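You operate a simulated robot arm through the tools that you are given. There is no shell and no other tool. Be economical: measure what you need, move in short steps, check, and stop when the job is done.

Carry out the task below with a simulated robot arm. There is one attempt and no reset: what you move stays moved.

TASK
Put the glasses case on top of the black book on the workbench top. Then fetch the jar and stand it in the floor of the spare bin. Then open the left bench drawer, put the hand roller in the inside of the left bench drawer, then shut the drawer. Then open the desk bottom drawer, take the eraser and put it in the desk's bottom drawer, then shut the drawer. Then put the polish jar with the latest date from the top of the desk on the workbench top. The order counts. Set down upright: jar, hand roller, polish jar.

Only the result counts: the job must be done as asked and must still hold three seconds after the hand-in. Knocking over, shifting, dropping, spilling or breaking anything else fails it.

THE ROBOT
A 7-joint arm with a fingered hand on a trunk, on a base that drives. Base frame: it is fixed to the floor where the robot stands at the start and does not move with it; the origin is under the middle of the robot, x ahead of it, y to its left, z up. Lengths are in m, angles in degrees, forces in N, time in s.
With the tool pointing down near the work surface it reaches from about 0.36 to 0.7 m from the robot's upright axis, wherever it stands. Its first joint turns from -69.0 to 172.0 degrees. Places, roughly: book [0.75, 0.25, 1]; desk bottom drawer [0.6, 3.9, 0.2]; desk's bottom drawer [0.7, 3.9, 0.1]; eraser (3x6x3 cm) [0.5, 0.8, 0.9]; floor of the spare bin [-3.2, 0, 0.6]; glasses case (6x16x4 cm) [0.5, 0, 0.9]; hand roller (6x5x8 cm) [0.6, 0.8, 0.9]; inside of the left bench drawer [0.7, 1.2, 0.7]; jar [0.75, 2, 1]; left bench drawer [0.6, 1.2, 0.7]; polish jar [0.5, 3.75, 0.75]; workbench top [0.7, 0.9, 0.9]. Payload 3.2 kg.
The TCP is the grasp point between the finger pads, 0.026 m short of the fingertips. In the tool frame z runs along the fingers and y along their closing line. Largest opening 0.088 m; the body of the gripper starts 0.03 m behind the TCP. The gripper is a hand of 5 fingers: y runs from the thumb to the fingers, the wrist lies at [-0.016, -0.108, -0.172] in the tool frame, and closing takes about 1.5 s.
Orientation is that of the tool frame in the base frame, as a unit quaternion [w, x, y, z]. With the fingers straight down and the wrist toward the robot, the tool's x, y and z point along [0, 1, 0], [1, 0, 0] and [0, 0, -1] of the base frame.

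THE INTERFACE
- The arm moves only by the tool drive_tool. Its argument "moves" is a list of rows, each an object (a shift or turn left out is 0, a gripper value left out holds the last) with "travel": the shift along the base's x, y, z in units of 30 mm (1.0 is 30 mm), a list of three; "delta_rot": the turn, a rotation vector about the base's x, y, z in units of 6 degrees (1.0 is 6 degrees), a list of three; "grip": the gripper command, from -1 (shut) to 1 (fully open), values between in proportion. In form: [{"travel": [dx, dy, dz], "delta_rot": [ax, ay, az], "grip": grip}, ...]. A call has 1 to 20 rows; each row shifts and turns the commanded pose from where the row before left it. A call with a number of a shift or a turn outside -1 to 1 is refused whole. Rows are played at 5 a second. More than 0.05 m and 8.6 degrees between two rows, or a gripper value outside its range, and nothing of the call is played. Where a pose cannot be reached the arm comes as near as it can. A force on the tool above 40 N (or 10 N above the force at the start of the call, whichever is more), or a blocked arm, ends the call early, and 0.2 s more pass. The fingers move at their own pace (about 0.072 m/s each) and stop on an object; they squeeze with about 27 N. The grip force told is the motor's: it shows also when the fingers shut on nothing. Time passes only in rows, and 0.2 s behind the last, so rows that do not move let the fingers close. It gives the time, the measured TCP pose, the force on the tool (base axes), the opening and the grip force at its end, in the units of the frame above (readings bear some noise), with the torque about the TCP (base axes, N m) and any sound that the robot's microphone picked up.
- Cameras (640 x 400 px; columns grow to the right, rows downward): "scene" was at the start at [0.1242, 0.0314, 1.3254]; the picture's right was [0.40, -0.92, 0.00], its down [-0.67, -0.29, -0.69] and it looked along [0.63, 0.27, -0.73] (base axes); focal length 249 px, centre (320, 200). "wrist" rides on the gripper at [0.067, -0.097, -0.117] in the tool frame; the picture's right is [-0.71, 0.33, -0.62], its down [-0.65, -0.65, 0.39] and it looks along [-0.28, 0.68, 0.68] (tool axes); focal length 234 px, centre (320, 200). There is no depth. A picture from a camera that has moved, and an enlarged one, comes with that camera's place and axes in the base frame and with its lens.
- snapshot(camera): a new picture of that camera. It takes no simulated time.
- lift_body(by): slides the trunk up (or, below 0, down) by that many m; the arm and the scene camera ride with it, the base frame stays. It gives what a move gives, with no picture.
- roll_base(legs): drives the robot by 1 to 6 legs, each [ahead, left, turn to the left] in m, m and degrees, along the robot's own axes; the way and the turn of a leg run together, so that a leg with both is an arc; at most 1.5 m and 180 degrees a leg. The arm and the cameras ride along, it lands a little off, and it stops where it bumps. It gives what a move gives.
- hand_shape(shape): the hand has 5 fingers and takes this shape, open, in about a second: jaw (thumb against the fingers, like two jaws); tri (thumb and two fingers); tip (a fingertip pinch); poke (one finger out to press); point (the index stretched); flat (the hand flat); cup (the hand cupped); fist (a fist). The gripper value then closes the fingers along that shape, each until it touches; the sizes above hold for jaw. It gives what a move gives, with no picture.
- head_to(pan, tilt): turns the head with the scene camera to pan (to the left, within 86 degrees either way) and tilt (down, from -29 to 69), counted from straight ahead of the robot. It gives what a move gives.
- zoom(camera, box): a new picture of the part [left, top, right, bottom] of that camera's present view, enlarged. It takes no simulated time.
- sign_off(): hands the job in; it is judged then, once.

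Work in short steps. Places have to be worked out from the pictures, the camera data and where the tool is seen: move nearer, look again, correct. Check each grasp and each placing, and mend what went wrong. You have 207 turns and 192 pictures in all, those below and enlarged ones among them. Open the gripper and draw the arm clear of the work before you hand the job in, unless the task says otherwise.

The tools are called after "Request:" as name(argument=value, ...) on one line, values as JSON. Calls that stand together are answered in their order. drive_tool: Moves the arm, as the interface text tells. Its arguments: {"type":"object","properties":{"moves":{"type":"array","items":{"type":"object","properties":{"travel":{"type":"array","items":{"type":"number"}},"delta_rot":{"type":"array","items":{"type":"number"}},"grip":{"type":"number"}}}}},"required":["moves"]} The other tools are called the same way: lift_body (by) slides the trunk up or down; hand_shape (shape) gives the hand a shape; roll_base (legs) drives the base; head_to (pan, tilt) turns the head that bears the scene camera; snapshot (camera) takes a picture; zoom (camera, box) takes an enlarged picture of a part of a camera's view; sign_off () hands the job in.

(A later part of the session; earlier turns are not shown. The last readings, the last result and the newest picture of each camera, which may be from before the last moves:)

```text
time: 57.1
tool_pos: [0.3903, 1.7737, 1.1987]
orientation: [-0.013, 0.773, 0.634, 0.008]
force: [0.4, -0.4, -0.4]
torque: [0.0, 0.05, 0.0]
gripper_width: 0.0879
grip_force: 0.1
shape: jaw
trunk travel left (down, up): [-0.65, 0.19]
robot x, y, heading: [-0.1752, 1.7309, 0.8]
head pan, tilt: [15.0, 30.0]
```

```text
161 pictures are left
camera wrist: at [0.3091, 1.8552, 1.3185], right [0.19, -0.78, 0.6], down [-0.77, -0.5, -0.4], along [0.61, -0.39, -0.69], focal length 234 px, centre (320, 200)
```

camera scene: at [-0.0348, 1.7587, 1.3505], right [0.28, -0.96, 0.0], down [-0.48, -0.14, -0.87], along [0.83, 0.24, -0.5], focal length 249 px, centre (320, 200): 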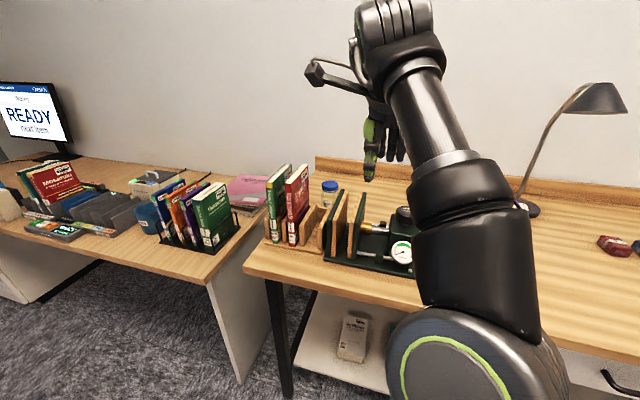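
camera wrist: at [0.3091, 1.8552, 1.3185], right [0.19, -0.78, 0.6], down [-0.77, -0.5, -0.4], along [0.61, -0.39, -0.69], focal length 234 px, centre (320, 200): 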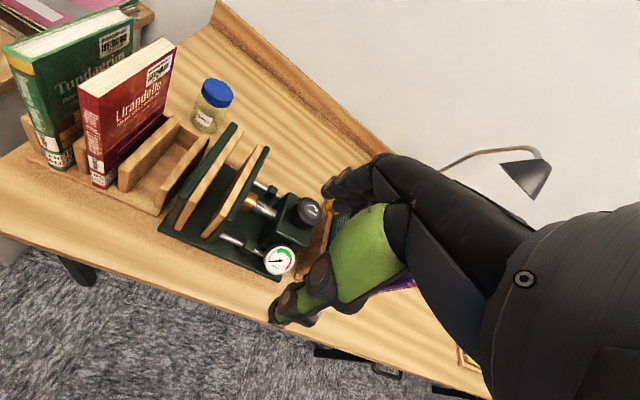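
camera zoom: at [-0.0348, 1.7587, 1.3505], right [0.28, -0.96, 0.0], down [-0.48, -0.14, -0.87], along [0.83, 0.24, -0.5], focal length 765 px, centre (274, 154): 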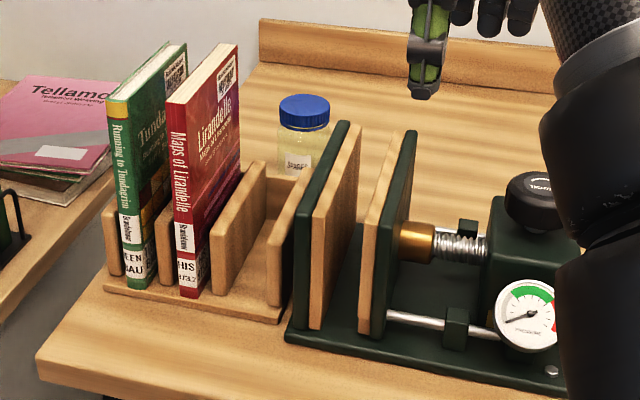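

Triangulation gives the jar lid at (0.719, 1.942), top ≈0.96, with books and press in front (x<0.645). I'll grasp with yaw ≈+70° (wrist over the press side); first reposition the base to the right and ahead.

Request:
roll_base(legs=[[0, -0.12, 0], [0.22, 0, -0.8]])

Request:
drive_tool(moves=[{"delta_rot": [0, 0, 1]}, {"delta_rot": [0, 0, 1]}, {"delta_rot": [0, 0, 1]}, {"delta_rot": [0, 0, 1]}, {"delta_rot": [0, 0, 1], "travel": [0, 0.5, 0]}, {"delta_rot": [0, 0, 1], "travel": [0, 0.5, 0]}, {"delta_rot": [0, 0, 1], "travel": [0, 0.5, 0]}, {"delta_rot": [0, 0, 1], "travel": [0, 0.5, 0]}, {"delta_rot": [0, 0, 1], "travel": [0, 0.5, 0]}, {"delta_rot": [0, 0, 1], "travel": [0, 0.5, 0]}, {"delta_rot": [0, 0, 1], "travel": [0, 0.5, 0]}, {"delta_rot": [0, 0, 1], "travel": [0, 0.5, 0]}, {"delta_rot": [0, 0, 1]}])

Request:
snapshot(camera="wrist")

Request:
snapshot(camera="scene")

```text
time: 59.7
tool_pos: [0.6157, 1.6457, 1.1989]
orientation: [-0.013, 0.778, 0.628, 0.008]
force: [1.0, 0.8, 0.8]
torque: [0.03, 0.0, -0.05]
gripper_width: 0.0881
grip_force: 0.0
shape: jaw
trunk travel left (down, up): [-0.65, 0.19]
robot x, y, heading: [0.0518, 1.6128, -0.0]
head pan, tilt: [15.0, 30.0]
```

```text
time: 62.5
tool_pos: [0.5395, 1.6582, 1.1842]
orientation: [-0.025, 0.373, 0.927, 0.011]
force: [0.4, -0.8, 0.7]
torque: [0.04, 0.01, 0.02]
gripper_width: 0.088
grip_force: 0.0
shape: jaw
out of reach, approached as far as the arm can: row 1, 3, 5, 6, 7, 8, 9, 10, 11, 12, 13
trunk travel left (down, up): [-0.65, 0.19]
robot x, y, heading: [0.0507, 1.616, 0.1]
head pan, tilt: [15.0, 30.0]
```

```text
160 pictures are left
camera wrist: at [0.4311, 1.6289, 1.3047], right [0.77, -0.27, 0.58], down [0.0, -0.91, -0.42], along [0.64, 0.32, -0.69], focal length 234 px, centre (320, 200)
```

wrist: 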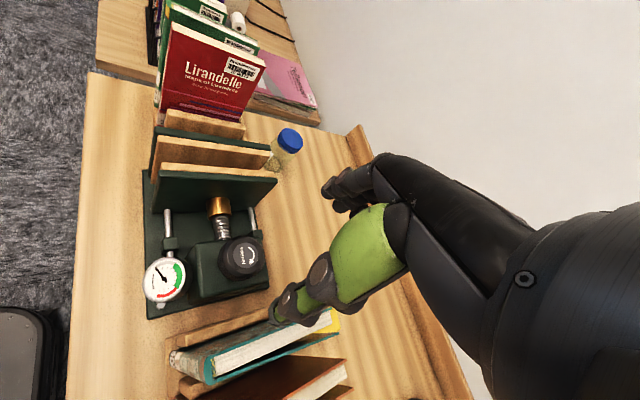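

```text
159 pictures are left
camera scene: at [0.1891, 1.6354, 1.3505], right [0.26, -0.97, 0.0], down [-0.48, -0.13, -0.87], along [0.84, 0.23, -0.5], focal length 249 px, centre (320, 200)
```

scene: 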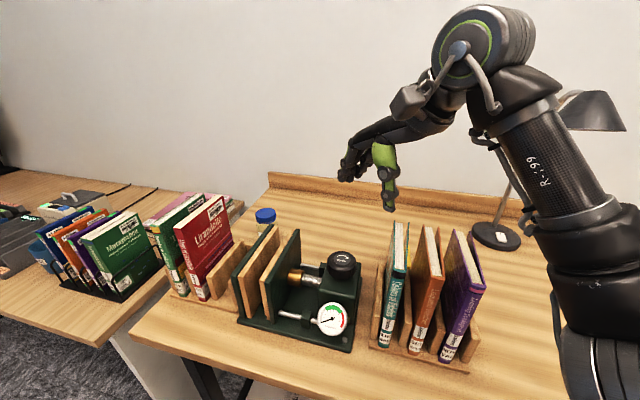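

The turn is limited at this height, so I raise the trunk 0.1 m for a better arm posture, then continue outward.

Request:
lift_body(by=0.1)

Request:
drive_tool(moves=[{"travel": [0.5, 0, -1]}, {"travel": [0.8, 0, -1]}, {"travel": [0.8, 0.5, -1]}, {"travel": [0.8, 0.7, 0], "delta_rot": [0, 0, 0.5]}, {"travel": [0.8, 0.7, 0], "delta_rot": [0, 0, 0.5]}, {"travel": [0.8, 0.8, 0], "delta_rot": [0, 0, 0.5]}, {"travel": [0.6, 1, 0], "delta_rot": [0, 0, 0.5]}, {"travel": [0.6, 1, 0], "delta_rot": [0, 0, 0]}, {}])

Request:
snapshot(camera="scene")

```text
time: 63.8
tool_pos: [0.5405, 1.6592, 1.2848]
orientation: [-0.026, 0.373, 0.928, 0.01]
force: [0.2, 0.0, 0.3]
torque: [-0.01, 0.04, -0.03]
gripper_width: 0.0876
grip_force: 0.1
shape: jaw
trunk travel left (down, up): [-0.75, 0.09]
robot x, y, heading: [0.0496, 1.6129, 0.1]
head pan, tilt: [15.0, 30.0]
```

```text
time: 65.8
tool_pos: [0.5452, 1.7066, 1.2357]
orientation: [-0.026, 0.332, 0.943, 0.008]
force: [0.0, 0.4, -0.3]
torque: [0.0, 0.0, -0.02]
gripper_width: 0.088
grip_force: 0.0
shape: jaw
out of reach, approached as far as the arm can: row 2, 3, 4, 5, 6, 7, 8
trunk travel left (down, up): [-0.75, 0.09]
robot x, y, heading: [0.0521, 1.6114, 0.0]
head pan, tilt: [15.0, 30.0]
```

```text
158 pictures are left
camera scene: at [0.1888, 1.6372, 1.4505], right [0.26, -0.97, 0.0], down [-0.48, -0.13, -0.87], along [0.84, 0.22, -0.5], focal length 249 px, centre (320, 200)
```

scene: 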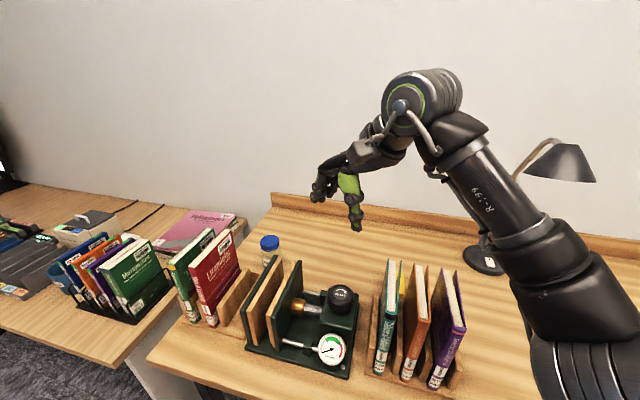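

Large positive yaw costs reach. A yaw of ~+25° leaves the hand clear of the red book and above the press plate, so I turn back to that and move the base left/ahead a bit.

Request:
roll_base(legs=[[0.05, 0.14, 0]])

Request:
drive_tool(moves=[{"delta_rot": [0, 0, -1]}, {"delta_rot": [0, 0, -1]}, {"delta_rot": [0, 0, -1], "travel": [0.3, 0.3, -0.5]}, {"delta_rot": [0, 0, -1], "travel": [0.3, 0.3, -0.5]}, {"delta_rot": [0, 0, -0.5], "travel": [0.3, 0.5, -0.5]}, {"travel": [0.5, 0.5, -0.5]}, {"travel": [0.5, 0.5, -0.5]}, {}])

Request:
snapshot(camera="wrist")

Request:
snapshot(camera="scene")

```text
time: 67.2
tool_pos: [0.5965, 1.8417, 1.2358]
orientation: [-0.026, 0.333, 0.943, 0.008]
force: [-0.5, 0.7, -0.5]
torque: [-0.01, -0.04, -0.03]
gripper_width: 0.0876
grip_force: 0.1
shape: jaw
trunk travel left (down, up): [-0.75, 0.09]
robot x, y, heading: [0.1018, 1.7536, 0.1]
head pan, tilt: [15.0, 30.0]
```

```text
time: 69.0
tool_pos: [0.6519, 1.9035, 1.1625]
orientation: [-0.023, 0.544, 0.839, 0.015]
force: [0.3, -0.6, 0.1]
torque: [0.01, 0.01, -0.02]
gripper_width: 0.0878
grip_force: 0.1
shape: jaw
trunk travel left (down, up): [-0.75, 0.09]
robot x, y, heading: [0.1032, 1.7514, -0.2]
head pan, tilt: [15.0, 30.0]
```

```text
157 pictures are left
camera wrist: at [0.5388, 1.92, 1.2822], right [0.61, -0.54, 0.58], down [-0.34, -0.84, -0.42], along [0.72, 0.06, -0.69], focal length 234 px, centre (320, 200)
```

wrist: 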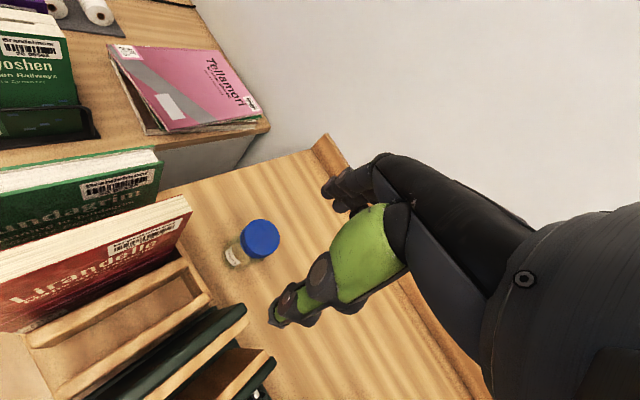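

```text
156 pictures are left
camera scene: at [0.2389, 1.7743, 1.4505], right [0.26, -0.97, 0.0], down [-0.48, -0.13, -0.87], along [0.84, 0.22, -0.5], focal length 249 px, centre (320, 200)
```

scene: 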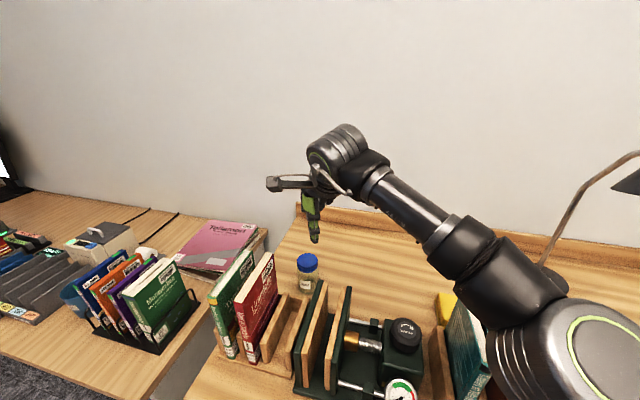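

Refined jar position: (0.716, 1.940), lid top ≈0.967. I level the tool, move over it and descend to z≈1.02.

Request:
drive_tool(moves=[{"travel": [0.7, 0.4, 0], "delta_rot": [-0.48, -0.21, 0]}, {"travel": [0.7, 0.4, 0]}, {"travel": [0.7, 0.4, -0.7]}, {"travel": [0, 0, -1]}, {"travel": [0, 0, -1]}, {"travel": [0, 0, -1]}, {"travel": [0, 0, -1]}, {}])

Request:
snapshot(camera="wrist")

Request:
snapshot(camera="scene")

```text
time: 70.8
tool_pos: [0.6999, 1.9329, 1.0342]
orientation: [-0.001, 0.544, 0.839, 0.0]
force: [-0.7, -0.1, 0.0]
torque: [-0.01, 0.01, -0.01]
gripper_width: 0.0879
grip_force: 0.0
shape: jaw
out of reach, approached as far as the arm can: row 3
trunk travel left (down, up): [-0.75, 0.09]
robot x, y, heading: [0.0992, 1.7518, -0.1]
head pan, tilt: [15.0, 30.0]
```

```text
155 pictures are left
camera wrist: at [0.5836, 1.9542, 1.1511], right [0.59, -0.51, 0.62], down [-0.33, -0.86, -0.39], along [0.73, 0.02, -0.68], focal length 234 px, centre (320, 200)
```

wrist: 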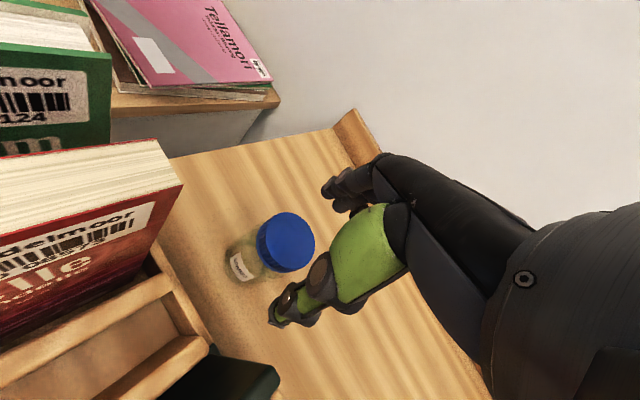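

```text
154 pictures are left
camera scene: at [0.2388, 1.775, 1.4505], right [0.26, -0.97, 0.0], down [-0.48, -0.13, -0.87], along [0.84, 0.22, -0.5], focal length 249 px, centre (320, 200)
```

scene: 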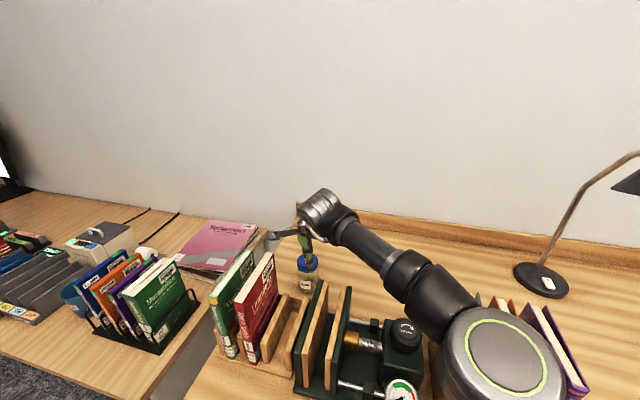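

The elbow comes close to the purple books as the tool lowers. I raise the trunk the last 0.09 m to keep the elbow higher, then re-look.

Request:
lift_body(by=0.09)

Request:
drive_tool(moves=[{"travel": [0.4, 0.2, -0.7]}, {"travel": [0, 0, -0.8]}, {"travel": [0, 0, -0.8]}, {"travel": [0, 0, -0.8]}, {}])

Request:
head_to(pan=0, tilt=50)

Request:
snapshot(camera="scene")

Request:
snapshot(camera="wrist")

```text
time: 72.0
tool_pos: [0.6997, 1.9324, 1.1246]
orientation: [-0.001, 0.544, 0.839, -0.001]
force: [0.5, -0.2, 0.1]
torque: [-0.02, -0.03, 0.0]
gripper_width: 0.0881
grip_force: 0.0
shape: jaw
trunk travel left (down, up): [-0.84, 0.0]
robot x, y, heading: [0.1016, 1.7531, -0.3]
head pan, tilt: [15.0, 30.0]
```

```text
time: 73.2
tool_pos: [0.7121, 1.9395, 1.0314]
orientation: [-0.001, 0.544, 0.839, 0.0]
force: [-0.1, -0.4, 0.1]
torque: [0.04, -0.05, -0.01]
gripper_width: 0.0877
grip_force: 0.0
shape: jaw
trunk travel left (down, up): [-0.84, 0.0]
robot x, y, heading: [0.1022, 1.7546, -0.1]
head pan, tilt: [15.0, 30.0]
```

```text
time: 74.0
tool_pos: [0.7111, 1.9387, 1.0319]
orientation: [0.0, 0.544, 0.839, -0.001]
force: [0.5, 0.6, -0.5]
torque: [-0.02, 0.01, -0.01]
gripper_width: 0.0879
grip_force: 0.1
shape: jaw
trunk travel left (down, up): [-0.84, 0.0]
robot x, y, heading: [0.1002, 1.7524, -0.3]
head pan, tilt: [0.0, 50.0]
```

```text
153 pictures are left
camera scene: at [0.229, 1.7518, 1.511], right [0.0, -1.0, 0.0], down [-0.77, 0.0, -0.64], along [0.64, 0.0, -0.77], focal length 249 px, centre (320, 200)
```

scene: 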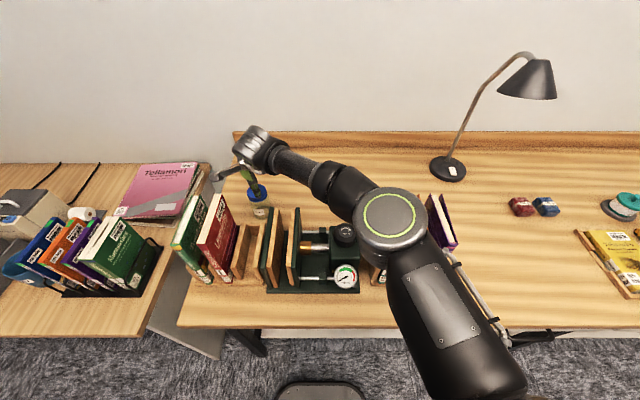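

```text
152 pictures are left
camera wrist: at [0.5958, 1.9605, 1.1481], right [0.59, -0.51, 0.62], down [-0.33, -0.86, -0.39], along [0.73, 0.02, -0.68], focal length 234 px, centre (320, 200)
```

wrist: 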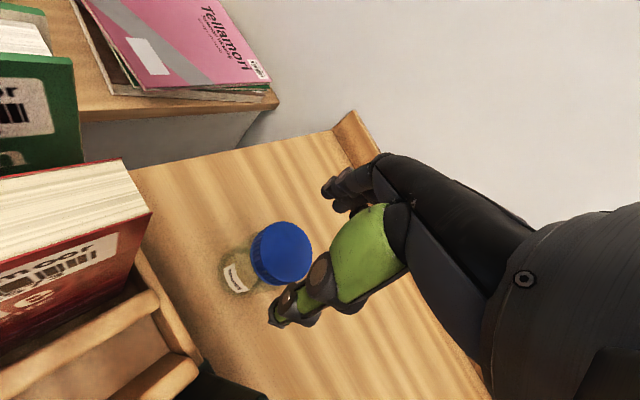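

The lid is centred under the grip. The wrist camera bracket hangs near the red book, so I add ~12° yaw for clearance, then descend partway.

Request:
drive_tool(moves=[{"delta_rot": [0, 0, 0.7]}, {"delta_rot": [0, 0, 0.7]}, {"delta_rot": [0, 0, 0.6]}, {}])

Request:
snapshot(camera="wrist")

```text
time: 75.0
tool_pos: [0.7115, 1.9378, 1.0318]
orientation: [0.0, 0.454, 0.891, 0.0]
force: [0.0, 0.1, 0.6]
torque: [0.03, 0.01, 0.02]
gripper_width: 0.0881
grip_force: 0.0
shape: jaw
trunk travel left (down, up): [-0.84, 0.0]
robot x, y, heading: [0.0994, 1.7532, 0.4]
head pan, tilt: [0.0, 50.0]
```

```text
151 pictures are left
camera wrist: at [0.594, 1.9356, 1.1482], right [0.69, -0.38, 0.62], down [-0.15, -0.91, -0.39], along [0.71, 0.17, -0.68], focal length 234 px, centre (320, 200)
```

wrist: 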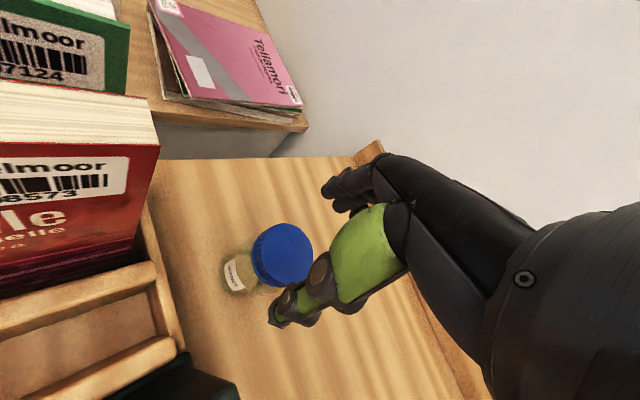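

Clear. I descend straight down to z≈0.94 in small steps.

Request:
drive_tool(moves=[{"travel": [0, 0, -0.6]}, {"travel": [0, 0, -0.6]}, {"travel": [0, 0, -0.6]}, {"travel": [0, 0, -0.6]}, {"travel": [0, 0, -0.6]}, {}])

Request:
snapshot(camera="wrist")

Request:
zoom(camera="scene", box=[160, 120, 360, 280])

```text
time: 76.4
tool_pos: [0.7124, 1.9393, 0.9405]
orientation: [0.0, 0.453, 0.891, -0.001]
force: [0.3, 1.1, 0.2]
torque: [0.02, -0.05, 0.02]
gripper_width: 0.0877
grip_force: 0.0
shape: jaw
trunk travel left (down, up): [-0.84, 0.0]
robot x, y, heading: [0.0993, 1.7501, -0.1]
head pan, tilt: [0.0, 50.0]
```

```text
150 pictures are left
camera wrist: at [0.5942, 1.9355, 1.0582], right [0.69, -0.38, 0.62], down [-0.15, -0.91, -0.39], along [0.71, 0.17, -0.68], focal length 234 px, centre (320, 200)
```

wrist: 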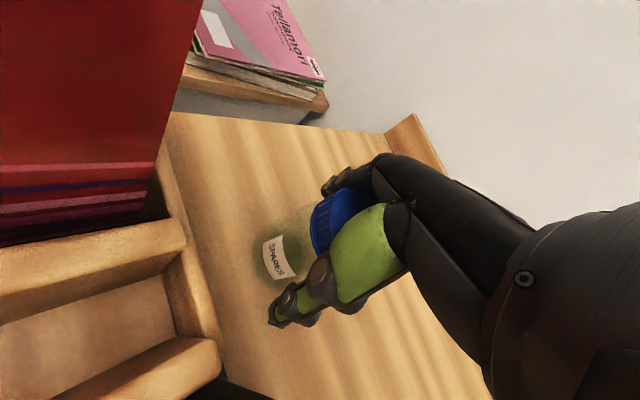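

```text
2.50 times, centred on (260, 200) of scene
camera zoom: at [0.2288, 1.7516, 1.5109], right [0.0, -1.0, 0.0], down [-0.77, 0.0, -0.64], along [0.64, 0.0, -0.77], focal length 621 px, centre (470, 200)
```

zoom: 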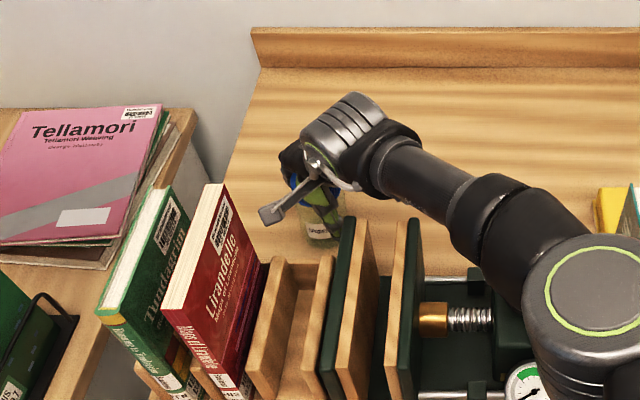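

The jar sits between the fingers; palm just above the lid. I close.

Request:
drive_tool(moves=[{"grip": -1}, {}, {}, {}, {}, {}, {}, {}, {}])

Request:
drive_tool(moves=[{"travel": [0, 0, 0.5]}, {"travel": [0, 0, 0.5]}, {"travel": [0, 0, 0.6]}, {"travel": [0, 0, 0.8]}, {"travel": [0, 0, 0.8]}, {"travel": [0, 0, 0.8]}, {}])

Request:
snapshot(camera="wrist")

Request:
snapshot(camera="scene")

```text
time: 78.4
tool_pos: [0.7124, 1.9368, 0.9421]
orientation: [-0.002, 0.453, 0.891, -0.001]
force: [-0.4, -0.6, 0.0]
torque: [-0.11, 0.04, -0.01]
gripper_width: 0.0568
grip_force: 27.3
shape: jaw
trunk travel left (down, up): [-0.84, 0.0]
robot x, y, heading: [0.0996, 1.7534, -0.1]
head pan, tilt: [0.0, 50.0]
```

```text
time: 80.0
tool_pos: [0.7118, 1.9376, 1.063]
orientation: [-0.001, 0.453, 0.891, -0.001]
force: [0.6, -0.2, -1.3]
torque: [0.04, -0.01, 0.03]
gripper_width: 0.0567
grip_force: 27.3
shape: jaw
trunk travel left (down, up): [-0.84, 0.0]
robot x, y, heading: [0.1011, 1.751, 0.3]
head pan, tilt: [0.0, 50.0]
```

```text
148 pictures are left
camera wrist: at [0.5951, 1.935, 1.1792], right [0.69, -0.38, 0.62], down [-0.15, -0.91, -0.39], along [0.71, 0.17, -0.68], focal length 234 px, centre (320, 200)
```

wrist: 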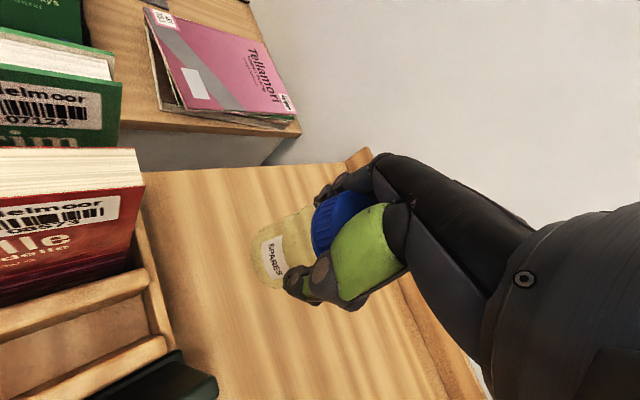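

```text
147 pictures are left
camera scene: at [0.2296, 1.7518, 1.5109], right [0.0, -1.0, 0.0], down [-0.77, 0.0, -0.64], along [0.64, 0.0, -0.77], focal length 249 px, centre (320, 200)
```

scene: 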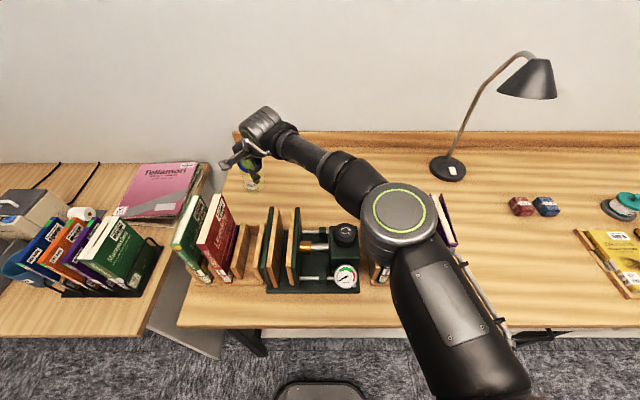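

Jar held (bottom 8.5 cm below TCP). I raise further and back the base straight off the bench.

Request:
drive_tool(moves=[{"travel": [0, -0.2, 0.8]}, {"travel": [0, -0.2, 0.8]}, {"travel": [0, -0.2, 0.8]}, {"travel": [-0.5, 0, 0.5]}, {"travel": [-0.5, 0, 0.5]}, {}])

Request:
snapshot(camera="wrist")

```text
time: 81.4
tool_pos: [0.6833, 1.9186, 1.1628]
orientation: [-0.001, 0.453, 0.891, -0.001]
force: [0.1, -0.3, -1.6]
torque: [-0.01, 0.04, 0.02]
gripper_width: 0.0567
grip_force: 27.1
shape: jaw
trunk travel left (down, up): [-0.84, 0.0]
robot x, y, heading: [0.0993, 1.7507, -0.1]
head pan, tilt: [0.0, 50.0]
```

```text
146 pictures are left
camera wrist: at [0.5655, 1.9169, 1.2793], right [0.69, -0.38, 0.62], down [-0.15, -0.91, -0.39], along [0.71, 0.17, -0.68], focal length 234 px, centre (320, 200)
```

wrist: 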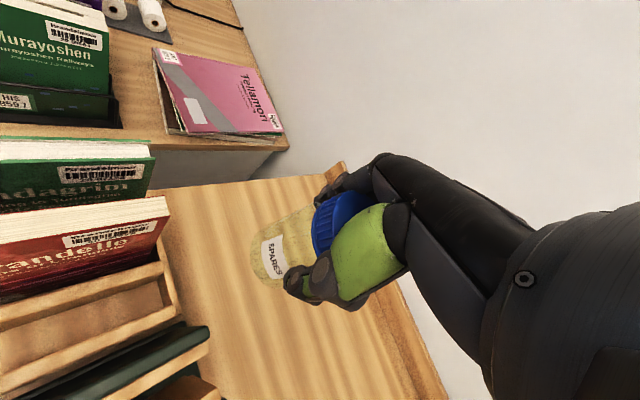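

Bottom of the jar is at ≈1.078, above the press. I back off 0.5 m and look around for the spare bin behind.

Request:
roll_base(legs=[[-0.5, 0, 0]])

Request:
roll_base(legs=[[0, 0, 120]])

Request:
head_to(pan=60, tilt=20)

Request:
snapshot(camera="scene")

Request:
head_to(pan=0, tilt=20)

Request:
snapshot(camera="scene")

```text
time: 84.3
tool_pos: [0.195, 1.9168, 1.1624]
orientation: [-0.001, 0.458, 0.889, -0.001]
force: [0.0, -0.3, -2.1]
torque: [0.01, 0.01, -0.01]
gripper_width: 0.0566
grip_force: 27.0
shape: jaw
trunk travel left (down, up): [-0.84, 0.0]
robot x, y, heading: [-0.3872, 1.7526, -0.5]
head pan, tilt: [0.0, 50.0]
```

```text
time: 89.7
tool_pos: [-0.8135, 2.1872, 1.1635]
orientation: [0.001, -0.534, 0.846, 0.0]
force: [0.2, 0.5, -1.2]
torque: [-0.01, -0.01, 0.03]
gripper_width: 0.0565
grip_force: 27.0
shape: jaw
trunk travel left (down, up): [-0.84, 0.0]
robot x, y, heading: [-0.3888, 1.7527, 118.4]
head pan, tilt: [0.0, 50.0]
```

```text
time: 91.0
tool_pos: [-0.813, 2.188, 1.1633]
orientation: [0.0, -0.534, 0.846, 0.0]
force: [-0.2, 0.3, -2.0]
torque: [-0.01, 0.0, 0.01]
gripper_width: 0.0561
grip_force: 26.6
shape: jaw
trunk travel left (down, up): [-0.84, 0.0]
robot x, y, heading: [-0.3907, 1.7512, 118.3]
head pan, tilt: [60.0, 20.0]
```

```text
145 pictures are left
camera scene: at [-0.5058, 1.8019, 1.5564], right [0.03, 1.0, 0.0], down [0.34, -0.01, -0.94], along [-0.94, 0.03, -0.34], focal length 249 px, centre (320, 200)
```

scene: 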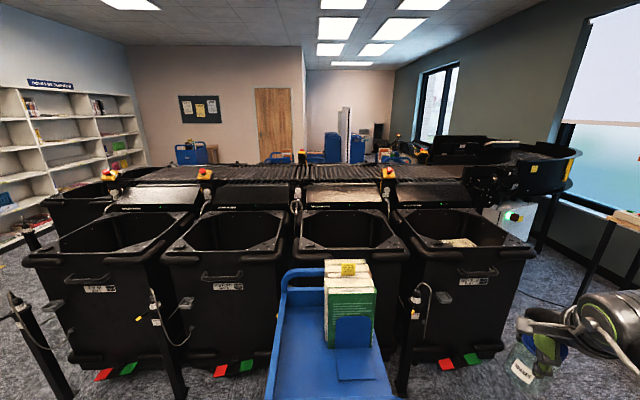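

```text
time: 92.3
tool_pos: [-0.8135, 2.1873, 1.1624]
orientation: [0.001, -0.533, 0.846, -0.001]
force: [0.8, -0.2, -2.0]
torque: [0.02, -0.04, -0.01]
gripper_width: 0.0563
grip_force: 26.7
shape: jaw
trunk travel left (down, up): [-0.84, 0.0]
robot x, y, heading: [-0.3905, 1.7543, 118.3]
head pan, tilt: [0.0, 20.0]
```

```text
144 pictures are left
camera scene: at [-0.457, 1.881, 1.5565], right [0.88, 0.47, 0.0], down [0.16, -0.3, -0.94], along [-0.45, 0.83, -0.34], focal length 249 px, centre (320, 200)
```

scene: 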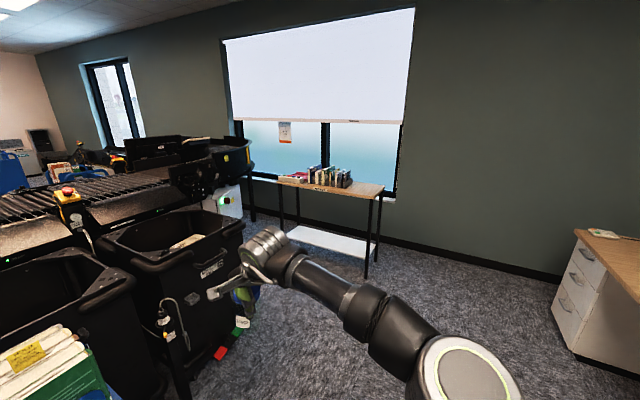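

A sorter with black bins (x≈-1.6…). The spare bin should be at (-3.2, 0), i.e. further left; I pan further.

Request:
head_to(pan=86, tilt=10)

Request:
snapshot(camera="scene")

```text
time: 93.9
tool_pos: [-0.8124, 2.1867, 1.1628]
orientation: [0.001, -0.534, 0.845, 0.0]
force: [0.3, 0.6, -2.2]
torque: [-0.01, 0.02, 0.0]
gripper_width: 0.0564
grip_force: 27.0
shape: jaw
trunk travel left (down, up): [-0.84, 0.0]
robot x, y, heading: [-0.3901, 1.7549, 118.4]
head pan, tilt: [85.9, 10.0]
```

```text
143 pictures are left
camera scene: at [-0.4975, 1.7609, 1.5728], right [-0.41, 0.91, 0.0], down [0.16, 0.07, -0.98], along [-0.9, -0.4, -0.17], focal length 249 px, centre (320, 200)
```

scene: 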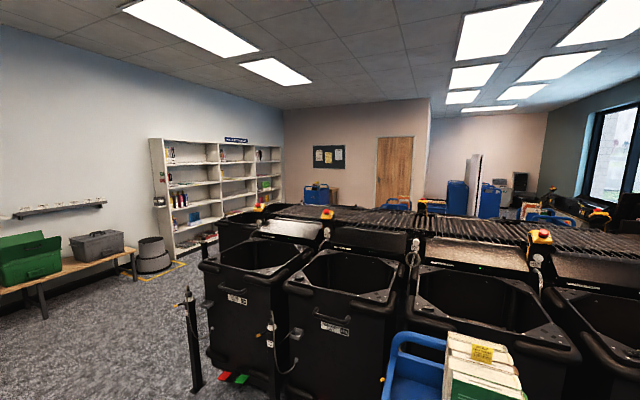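

The spare bin seems to be at the far left beyond the front row. I drive back along y (backward-left in robot frame) to about (-0.55, -0.1) and look.

Request:
roll_base(legs=[[-0.79, 0.5, 0], [-0.79, 0.5, 0]])

Request:
head_to(pan=60, tilt=20)

Request:
snapshot(camera="scene")

```text
time: 103.3
tool_pos: [-0.9539, 0.3226, 1.1629]
orientation: [0.0, -0.526, 0.851, 0.0]
force: [0.1, 0.4, -1.4]
torque: [-0.03, -0.06, -0.03]
gripper_width: 0.0564
grip_force: 26.8
shape: jaw
trunk travel left (down, up): [-0.84, 0.0]
robot x, y, heading: [-0.5372, -0.123, 117.1]
head pan, tilt: [85.9, 10.0]
```

```text
time: 104.2
tool_pos: [-0.9535, 0.3222, 1.1622]
orientation: [0.001, -0.526, 0.85, -0.001]
force: [0.0, 1.5, -1.3]
torque: [-0.02, -0.02, -0.03]
gripper_width: 0.0563
grip_force: 26.6
shape: jaw
trunk travel left (down, up): [-0.84, 0.0]
robot x, y, heading: [-0.536, -0.115, 117.1]
head pan, tilt: [60.0, 20.0]
```

```text
142 pictures are left
camera scene: at [-0.6536, -0.0687, 1.5565], right [0.05, 1.0, 0.0], down [0.34, -0.02, -0.94], along [-0.94, 0.04, -0.34], focal length 249 px, centre (320, 200)
```

scene: 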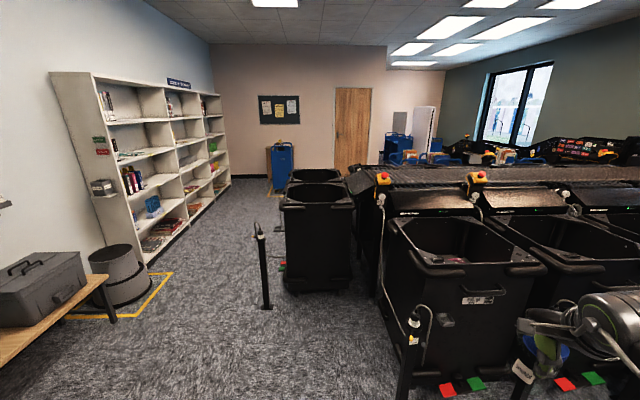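

Two bins stand at the end near (-2.9…-3.6, 0). I zoom to read labels.

Request:
zoom(camera="scene", box=[250, 140, 390, 310])

```text
2.35 times, centred on (320, 225) of scene
camera zoom: at [-0.6536, -0.0687, 1.5565], right [0.05, 1.0, 0.0], down [0.34, -0.02, -0.94], along [-0.94, 0.04, -0.34], focal length 585 px, centre (320, 141)
```

zoom: 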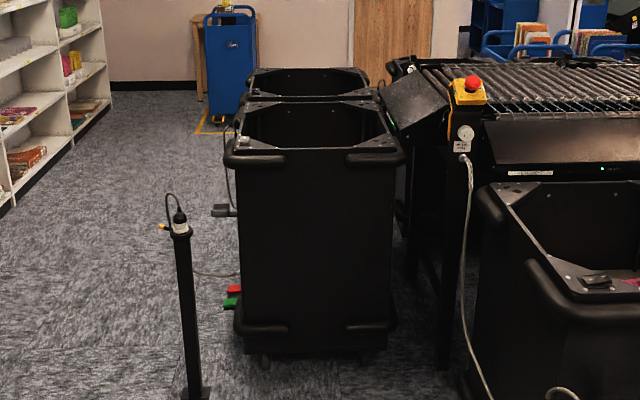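

Labels should be on the south (−y) side. I drive to about (-1.8, -0.85) and look at that side.

Request:
roll_base(legs=[[-0.08, 1.45, 0]])

Request:
head_to(pan=35, tilt=25)

Request:
snapshot(camera="scene")

```text
time: 111.5
tool_pos: [-2.2204, -0.4302, 1.1629]
orientation: [0.0, -0.53, 0.848, -0.001]
force: [-0.2, -0.3, -1.8]
torque: [-0.03, -0.02, 0.0]
gripper_width: 0.0562
grip_force: 27.5
shape: jaw
trunk travel left (down, up): [-0.84, 0.0]
robot x, y, heading: [-1.7998, -0.8679, 118.0]
head pan, tilt: [60.0, 20.0]
```

```text
time: 112.4
tool_pos: [-2.2195, -0.4306, 1.1627]
orientation: [0.001, -0.53, 0.848, -0.001]
force: [0.1, 0.0, -2.3]
torque: [-0.01, 0.0, -0.02]
gripper_width: 0.0564
grip_force: 27.3
shape: jaw
trunk travel left (down, up): [-0.84, 0.0]
robot x, y, heading: [-1.7988, -0.8648, 117.9]
head pan, tilt: [35.0, 25.0]
```

```text
140 pictures are left
camera scene: at [-1.9046, -0.78, 1.5484], right [0.46, 0.89, 0.0], down [0.38, -0.19, -0.91], along [-0.81, 0.41, -0.42], focal length 249 px, centre (320, 200)
```

scene: 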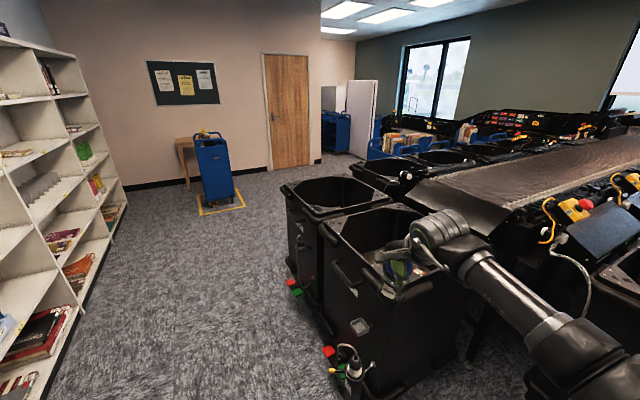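

I need the bin faces. I drive to about (-2.95, -1.05) and turn to face +y.

Request:
roll_base(legs=[[0.38, 1.04, 0], [0, 0, -28]])

Request:
head_to(pan=0, tilt=40)

Request:
snapshot(camera="scene")

```text
time: 119.5
tool_pos: [-3.0675, -0.4353, 1.1629]
orientation: [0.0, -0.315, 0.949, -0.002]
force: [-0.5, -0.2, -1.6]
torque: [-0.02, -0.05, 0.02]
gripper_width: 0.056
grip_force: 27.0
shape: jaw
trunk travel left (down, up): [-0.84, 0.0]
robot x, y, heading: [-2.8939, -1.016, 90.5]
head pan, tilt: [35.0, 25.0]
```

```text
time: 120.5
tool_pos: [-3.0685, -0.4357, 1.1618]
orientation: [0.001, -0.314, 0.949, -0.002]
force: [0.1, -0.8, -2.1]
torque: [0.0, 0.01, -0.01]
gripper_width: 0.0563
grip_force: 27.1
shape: jaw
trunk travel left (down, up): [-0.84, 0.0]
robot x, y, heading: [-2.8945, -1.0166, 90.7]
head pan, tilt: [0.0, 40.0]
```

```text
139 pictures are left
camera scene: at [-2.8957, -0.8812, 1.5251], right [1.0, 0.01, 0.0], down [0.01, -0.64, -0.77], along [-0.01, 0.77, -0.64], focal length 249 px, centre (320, 200)
```

scene: 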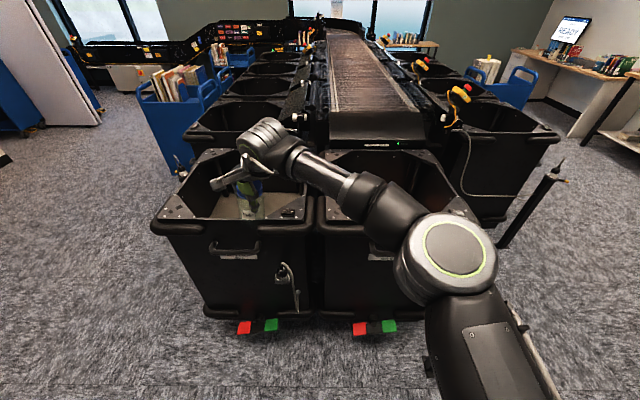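

The left bin here lies at x≈-3.2, matching the spare bin. I zoom on its label and interior.

Request:
zoom(camera="scene", box=[150, 140, 410, 310])

Request:
snapshot(camera="wrist")

```text
2.35 times, centred on (280, 225) of scene
camera zoom: at [-2.8957, -0.8812, 1.5251], right [1.0, 0.01, 0.0], down [0.01, -0.64, -0.77], along [-0.01, 0.77, -0.64], focal length 585 px, centre (414, 141)
```

zoom: 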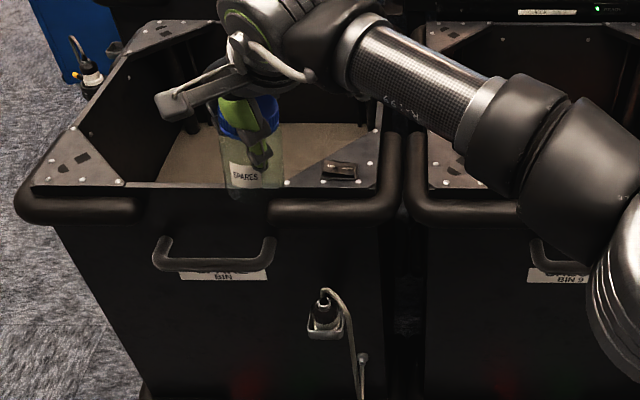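

```text
137 pictures are left
camera wrist: at [-3.0631, -0.5532, 1.2792], right [0.37, 0.69, 0.62], down [0.91, -0.14, -0.39], along [-0.18, 0.71, -0.68], focal length 234 px, centre (320, 200)
```

wrist: 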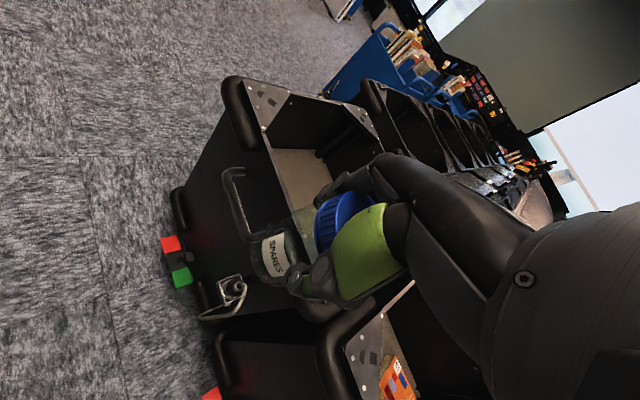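

Left bin reads "… BIN" (the other is "BIN 9"), centre ≈(-3.18, -0.05), rim z≈0.93. I drive up so the jar hangs over it, and look down.

Request:
roll_base(legs=[[0.36, 0.1, 0]])

Request:
head_to(pan=15, tilt=55)

Request:
snapshot(camera="scene")

Request:
snapshot(camera="wrist")

```text
time: 122.8
tool_pos: [-3.1713, -0.0751, 1.1622]
orientation: [0.001, -0.312, 0.95, 0.0]
force: [-0.9, 0.3, -1.6]
torque: [0.0, -0.01, 0.0]
gripper_width: 0.0561
grip_force: 27.0
shape: jaw
trunk travel left (down, up): [-0.84, 0.0]
robot x, y, heading: [-3.0006, -0.6528, 90.3]
head pan, tilt: [0.0, 40.0]
```

```text
time: 123.6
tool_pos: [-3.1709, -0.0746, 1.1622]
orientation: [0.0, -0.313, 0.95, -0.002]
force: [-1.4, 0.2, -1.8]
torque: [-0.04, 0.0, 0.01]
gripper_width: 0.0563
grip_force: 26.9
shape: jaw
trunk travel left (down, up): [-0.84, 0.0]
robot x, y, heading: [-3.0011, -0.6566, 90.2]
head pan, tilt: [15.0, 55.0]
```

```text
136 pictures are left
camera scene: at [-3.0187, -0.5355, 1.5044], right [0.96, 0.26, 0.0], down [0.21, -0.79, -0.57], along [-0.15, 0.55, -0.82], focal length 249 px, centre (320, 200)
```

scene: 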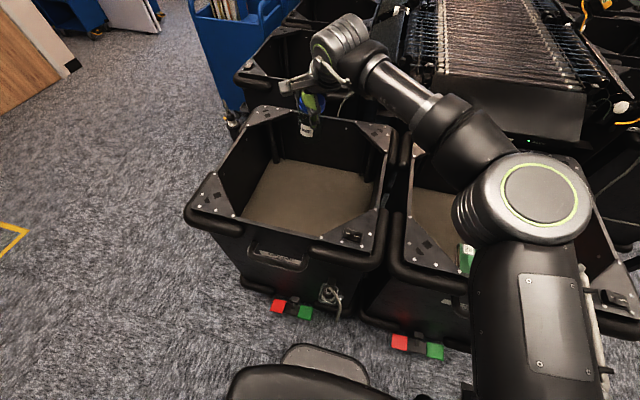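

```text
135 pictures are left
camera wrist: at [-3.1663, -0.1914, 1.2791], right [0.37, 0.69, 0.62], down [0.91, -0.14, -0.39], along [-0.18, 0.71, -0.68], focal length 234 px, centre (320, 200)
```

wrist: 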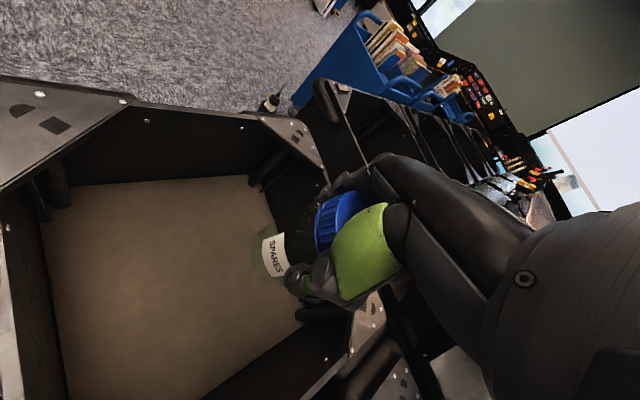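

The floor seems to lie at z≈0.6–0.78 and the jar is above its centre. I descend in stages, first to z≈0.95.

Request:
drive_tool(moves=[{"travel": [0, 0, -0.8]}, {"travel": [0, 0, -0.8]}, {"travel": [0, 0, -0.8]}, {"travel": [0, 0, -0.8]}, {"travel": [0, 0, -0.8]}, {"travel": [0, 0, -0.8]}, {"travel": [0, 0, -0.8]}, {"travel": [0, 0, -0.8]}, {}])

Request:
snapshot(camera="scene")

Request:
snapshot(camera="wrist")

```text
time: 125.6
tool_pos: [-3.1709, -0.0753, 0.9705]
orientation: [0.0, -0.313, 0.95, -0.001]
force: [0.3, 0.0, -1.3]
torque: [-0.01, 0.03, -0.01]
gripper_width: 0.0558
grip_force: 27.2
shape: jaw
trunk travel left (down, up): [-0.84, 0.0]
robot x, y, heading: [-3.0001, -0.6507, 90.2]
head pan, tilt: [15.0, 55.0]
```

```text
134 pictures are left
camera scene: at [-3.0186, -0.536, 1.5044], right [0.96, 0.26, 0.0], down [0.22, -0.79, -0.57], along [-0.15, 0.55, -0.82], focal length 249 px, centre (320, 200)
```

scene: 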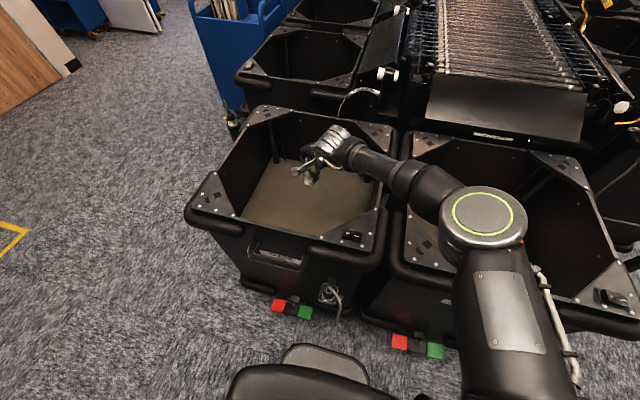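

```text
133 pictures are left
camera wrist: at [-3.167, -0.1921, 1.088], right [0.37, 0.69, 0.62], down [0.91, -0.14, -0.39], along [-0.18, 0.71, -0.68], focal length 234 px, centre (320, 200)
```

wrist: 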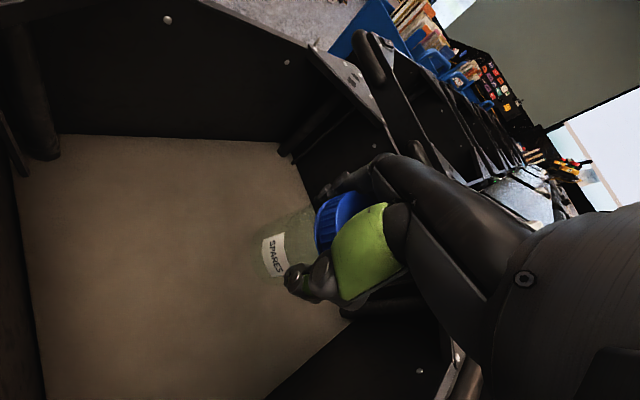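

I descend further in small steps, watching for contact, to z≈0.88.

Request:
drive_tool(moves=[{"travel": [0, 0, -0.6]}, {"travel": [0, 0, -0.6]}, {"travel": [0, 0, -0.6]}, {"travel": [0, 0, -0.6]}, {"travel": [0, 0, -0.6]}, {}])

Request:
snapshot(camera="scene")

Request:
snapshot(camera="wrist")

```text
time: 127.0
tool_pos: [-3.1719, -0.0744, 0.8816]
orientation: [0.0, -0.312, 0.95, -0.001]
force: [-1.0, -0.9, -0.8]
torque: [-0.02, -0.01, 0.01]
gripper_width: 0.0561
grip_force: 27.3
shape: jaw
trunk travel left (down, up): [-0.84, 0.0]
robot x, y, heading: [-3.0046, -0.6565, 90.2]
head pan, tilt: [15.0, 55.0]
```

```text
132 pictures are left
camera scene: at [-3.0187, -0.5358, 1.5044], right [0.96, 0.26, 0.0], down [0.22, -0.79, -0.57], along [-0.15, 0.55, -0.82], focal length 249 px, centre (320, 200)
```

scene: 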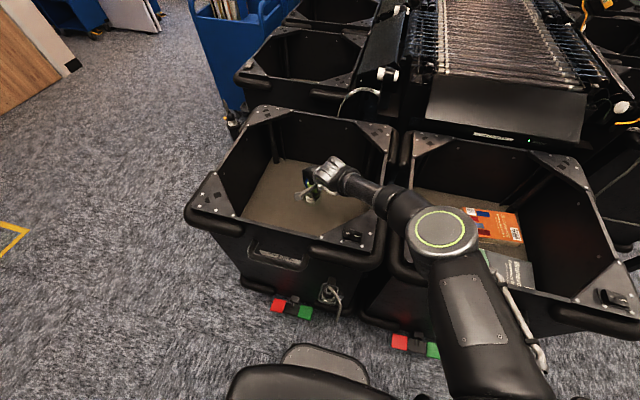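

```text
131 pictures are left
camera wrist: at [-3.167, -0.1918, 0.9979], right [0.37, 0.69, 0.62], down [0.91, -0.14, -0.39], along [-0.18, 0.71, -0.68], focal length 234 px, centre (320, 200)
```

wrist: 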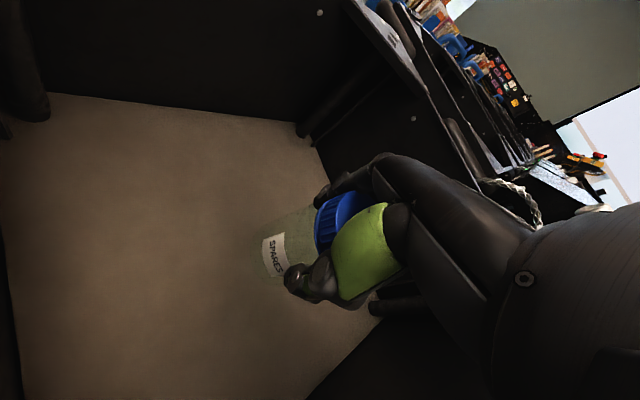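

The floor is still ~0.13+ below the jar. I continue down slowly to ≈0.80, watching forces and the forearm's clearance to the rim.

Request:
drive_tool(moves=[{"travel": [0, 0, -0.5]}, {"travel": [0, 0, -0.5]}, {"travel": [0, 0, -0.5]}, {"travel": [0, 0, -0.5]}, {"travel": [0, 0, -0.5]}, {}])

Request:
snapshot(camera="scene")

Request:
snapshot(camera="wrist")

```text
time: 128.4
tool_pos: [-3.1702, -0.0755, 0.805]
orientation: [0.0, -0.311, 0.95, 0.0]
force: [-0.6, 0.0, -1.0]
torque: [0.02, 0.0, -0.04]
gripper_width: 0.0561
grip_force: 27.3
shape: jaw
trunk travel left (down, up): [-0.84, 0.0]
robot x, y, heading: [-2.9993, -0.6518, 90.1]
head pan, tilt: [15.0, 55.0]
```

```text
130 pictures are left
camera scene: at [-3.0184, -0.5356, 1.5044], right [0.96, 0.26, 0.0], down [0.22, -0.79, -0.57], along [-0.15, 0.55, -0.82], focal length 249 px, centre (320, 200)
```

scene: 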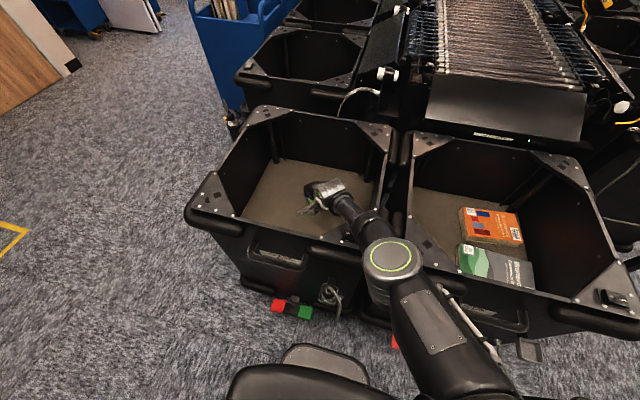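

```text
129 pictures are left
camera wrist: at [-3.1662, -0.1923, 0.9213], right [0.37, 0.69, 0.62], down [0.91, -0.14, -0.39], along [-0.18, 0.71, -0.68], focal length 234 px, centre (320, 200)
```

wrist: 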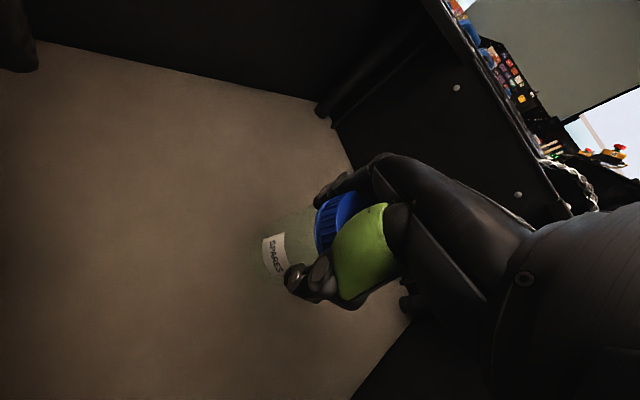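

Floor estimate is now z≈0.66, so TCP ≈0.745 at touch. The arm is nearly straight, so the elbow should stop dropping; I go down 3 cm and check with the camera.

Request:
drive_tool(moves=[{"travel": [0, 0, -0.35]}, {"travel": [0, 0, -0.35]}, {"travel": [0, 0, -0.3]}, {}])

Request:
head_to(pan=-5, tilt=60)

Request:
zoom(camera="scene", box=[180, 80, 460, 300])

```text
time: 129.4
tool_pos: [-3.1662, -0.086, 0.7816]
orientation: [0.001, -0.312, 0.95, -0.001]
force: [-0.3, -0.3, -0.9]
torque: [-0.01, 0.0, 0.03]
gripper_width: 0.056
grip_force: 27.0
shape: jaw
out of reach, approached as far as the arm can: row 1, 2, 3
trunk travel left (down, up): [-0.84, 0.0]
robot x, y, heading: [-3.0005, -0.6575, 90.1]
head pan, tilt: [15.0, 55.0]
```

```text
time: 130.2
tool_pos: [-3.1654, -0.0851, 0.7809]
orientation: [0.002, -0.312, 0.95, -0.001]
force: [0.4, -0.7, -2.0]
torque: [-0.02, 0.01, -0.01]
gripper_width: 0.0561
grip_force: 27.7
shape: jaw
trunk travel left (down, up): [-0.84, 0.0]
robot x, y, heading: [-3.0018, -0.6569, 90.1]
head pan, tilt: [-5.0, 60.0]
```

```text
1.82 times, centred on (320, 190) of scene
camera zoom: at [-2.9944, -0.5388, 1.4983], right [1.0, -0.08, 0.0], down [-0.07, -0.86, -0.5], along [0.04, 0.5, -0.87], focal length 452 px, centre (320, 218)
```

zoom: 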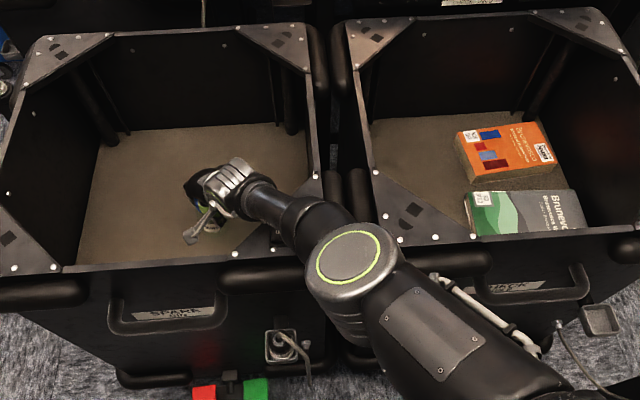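

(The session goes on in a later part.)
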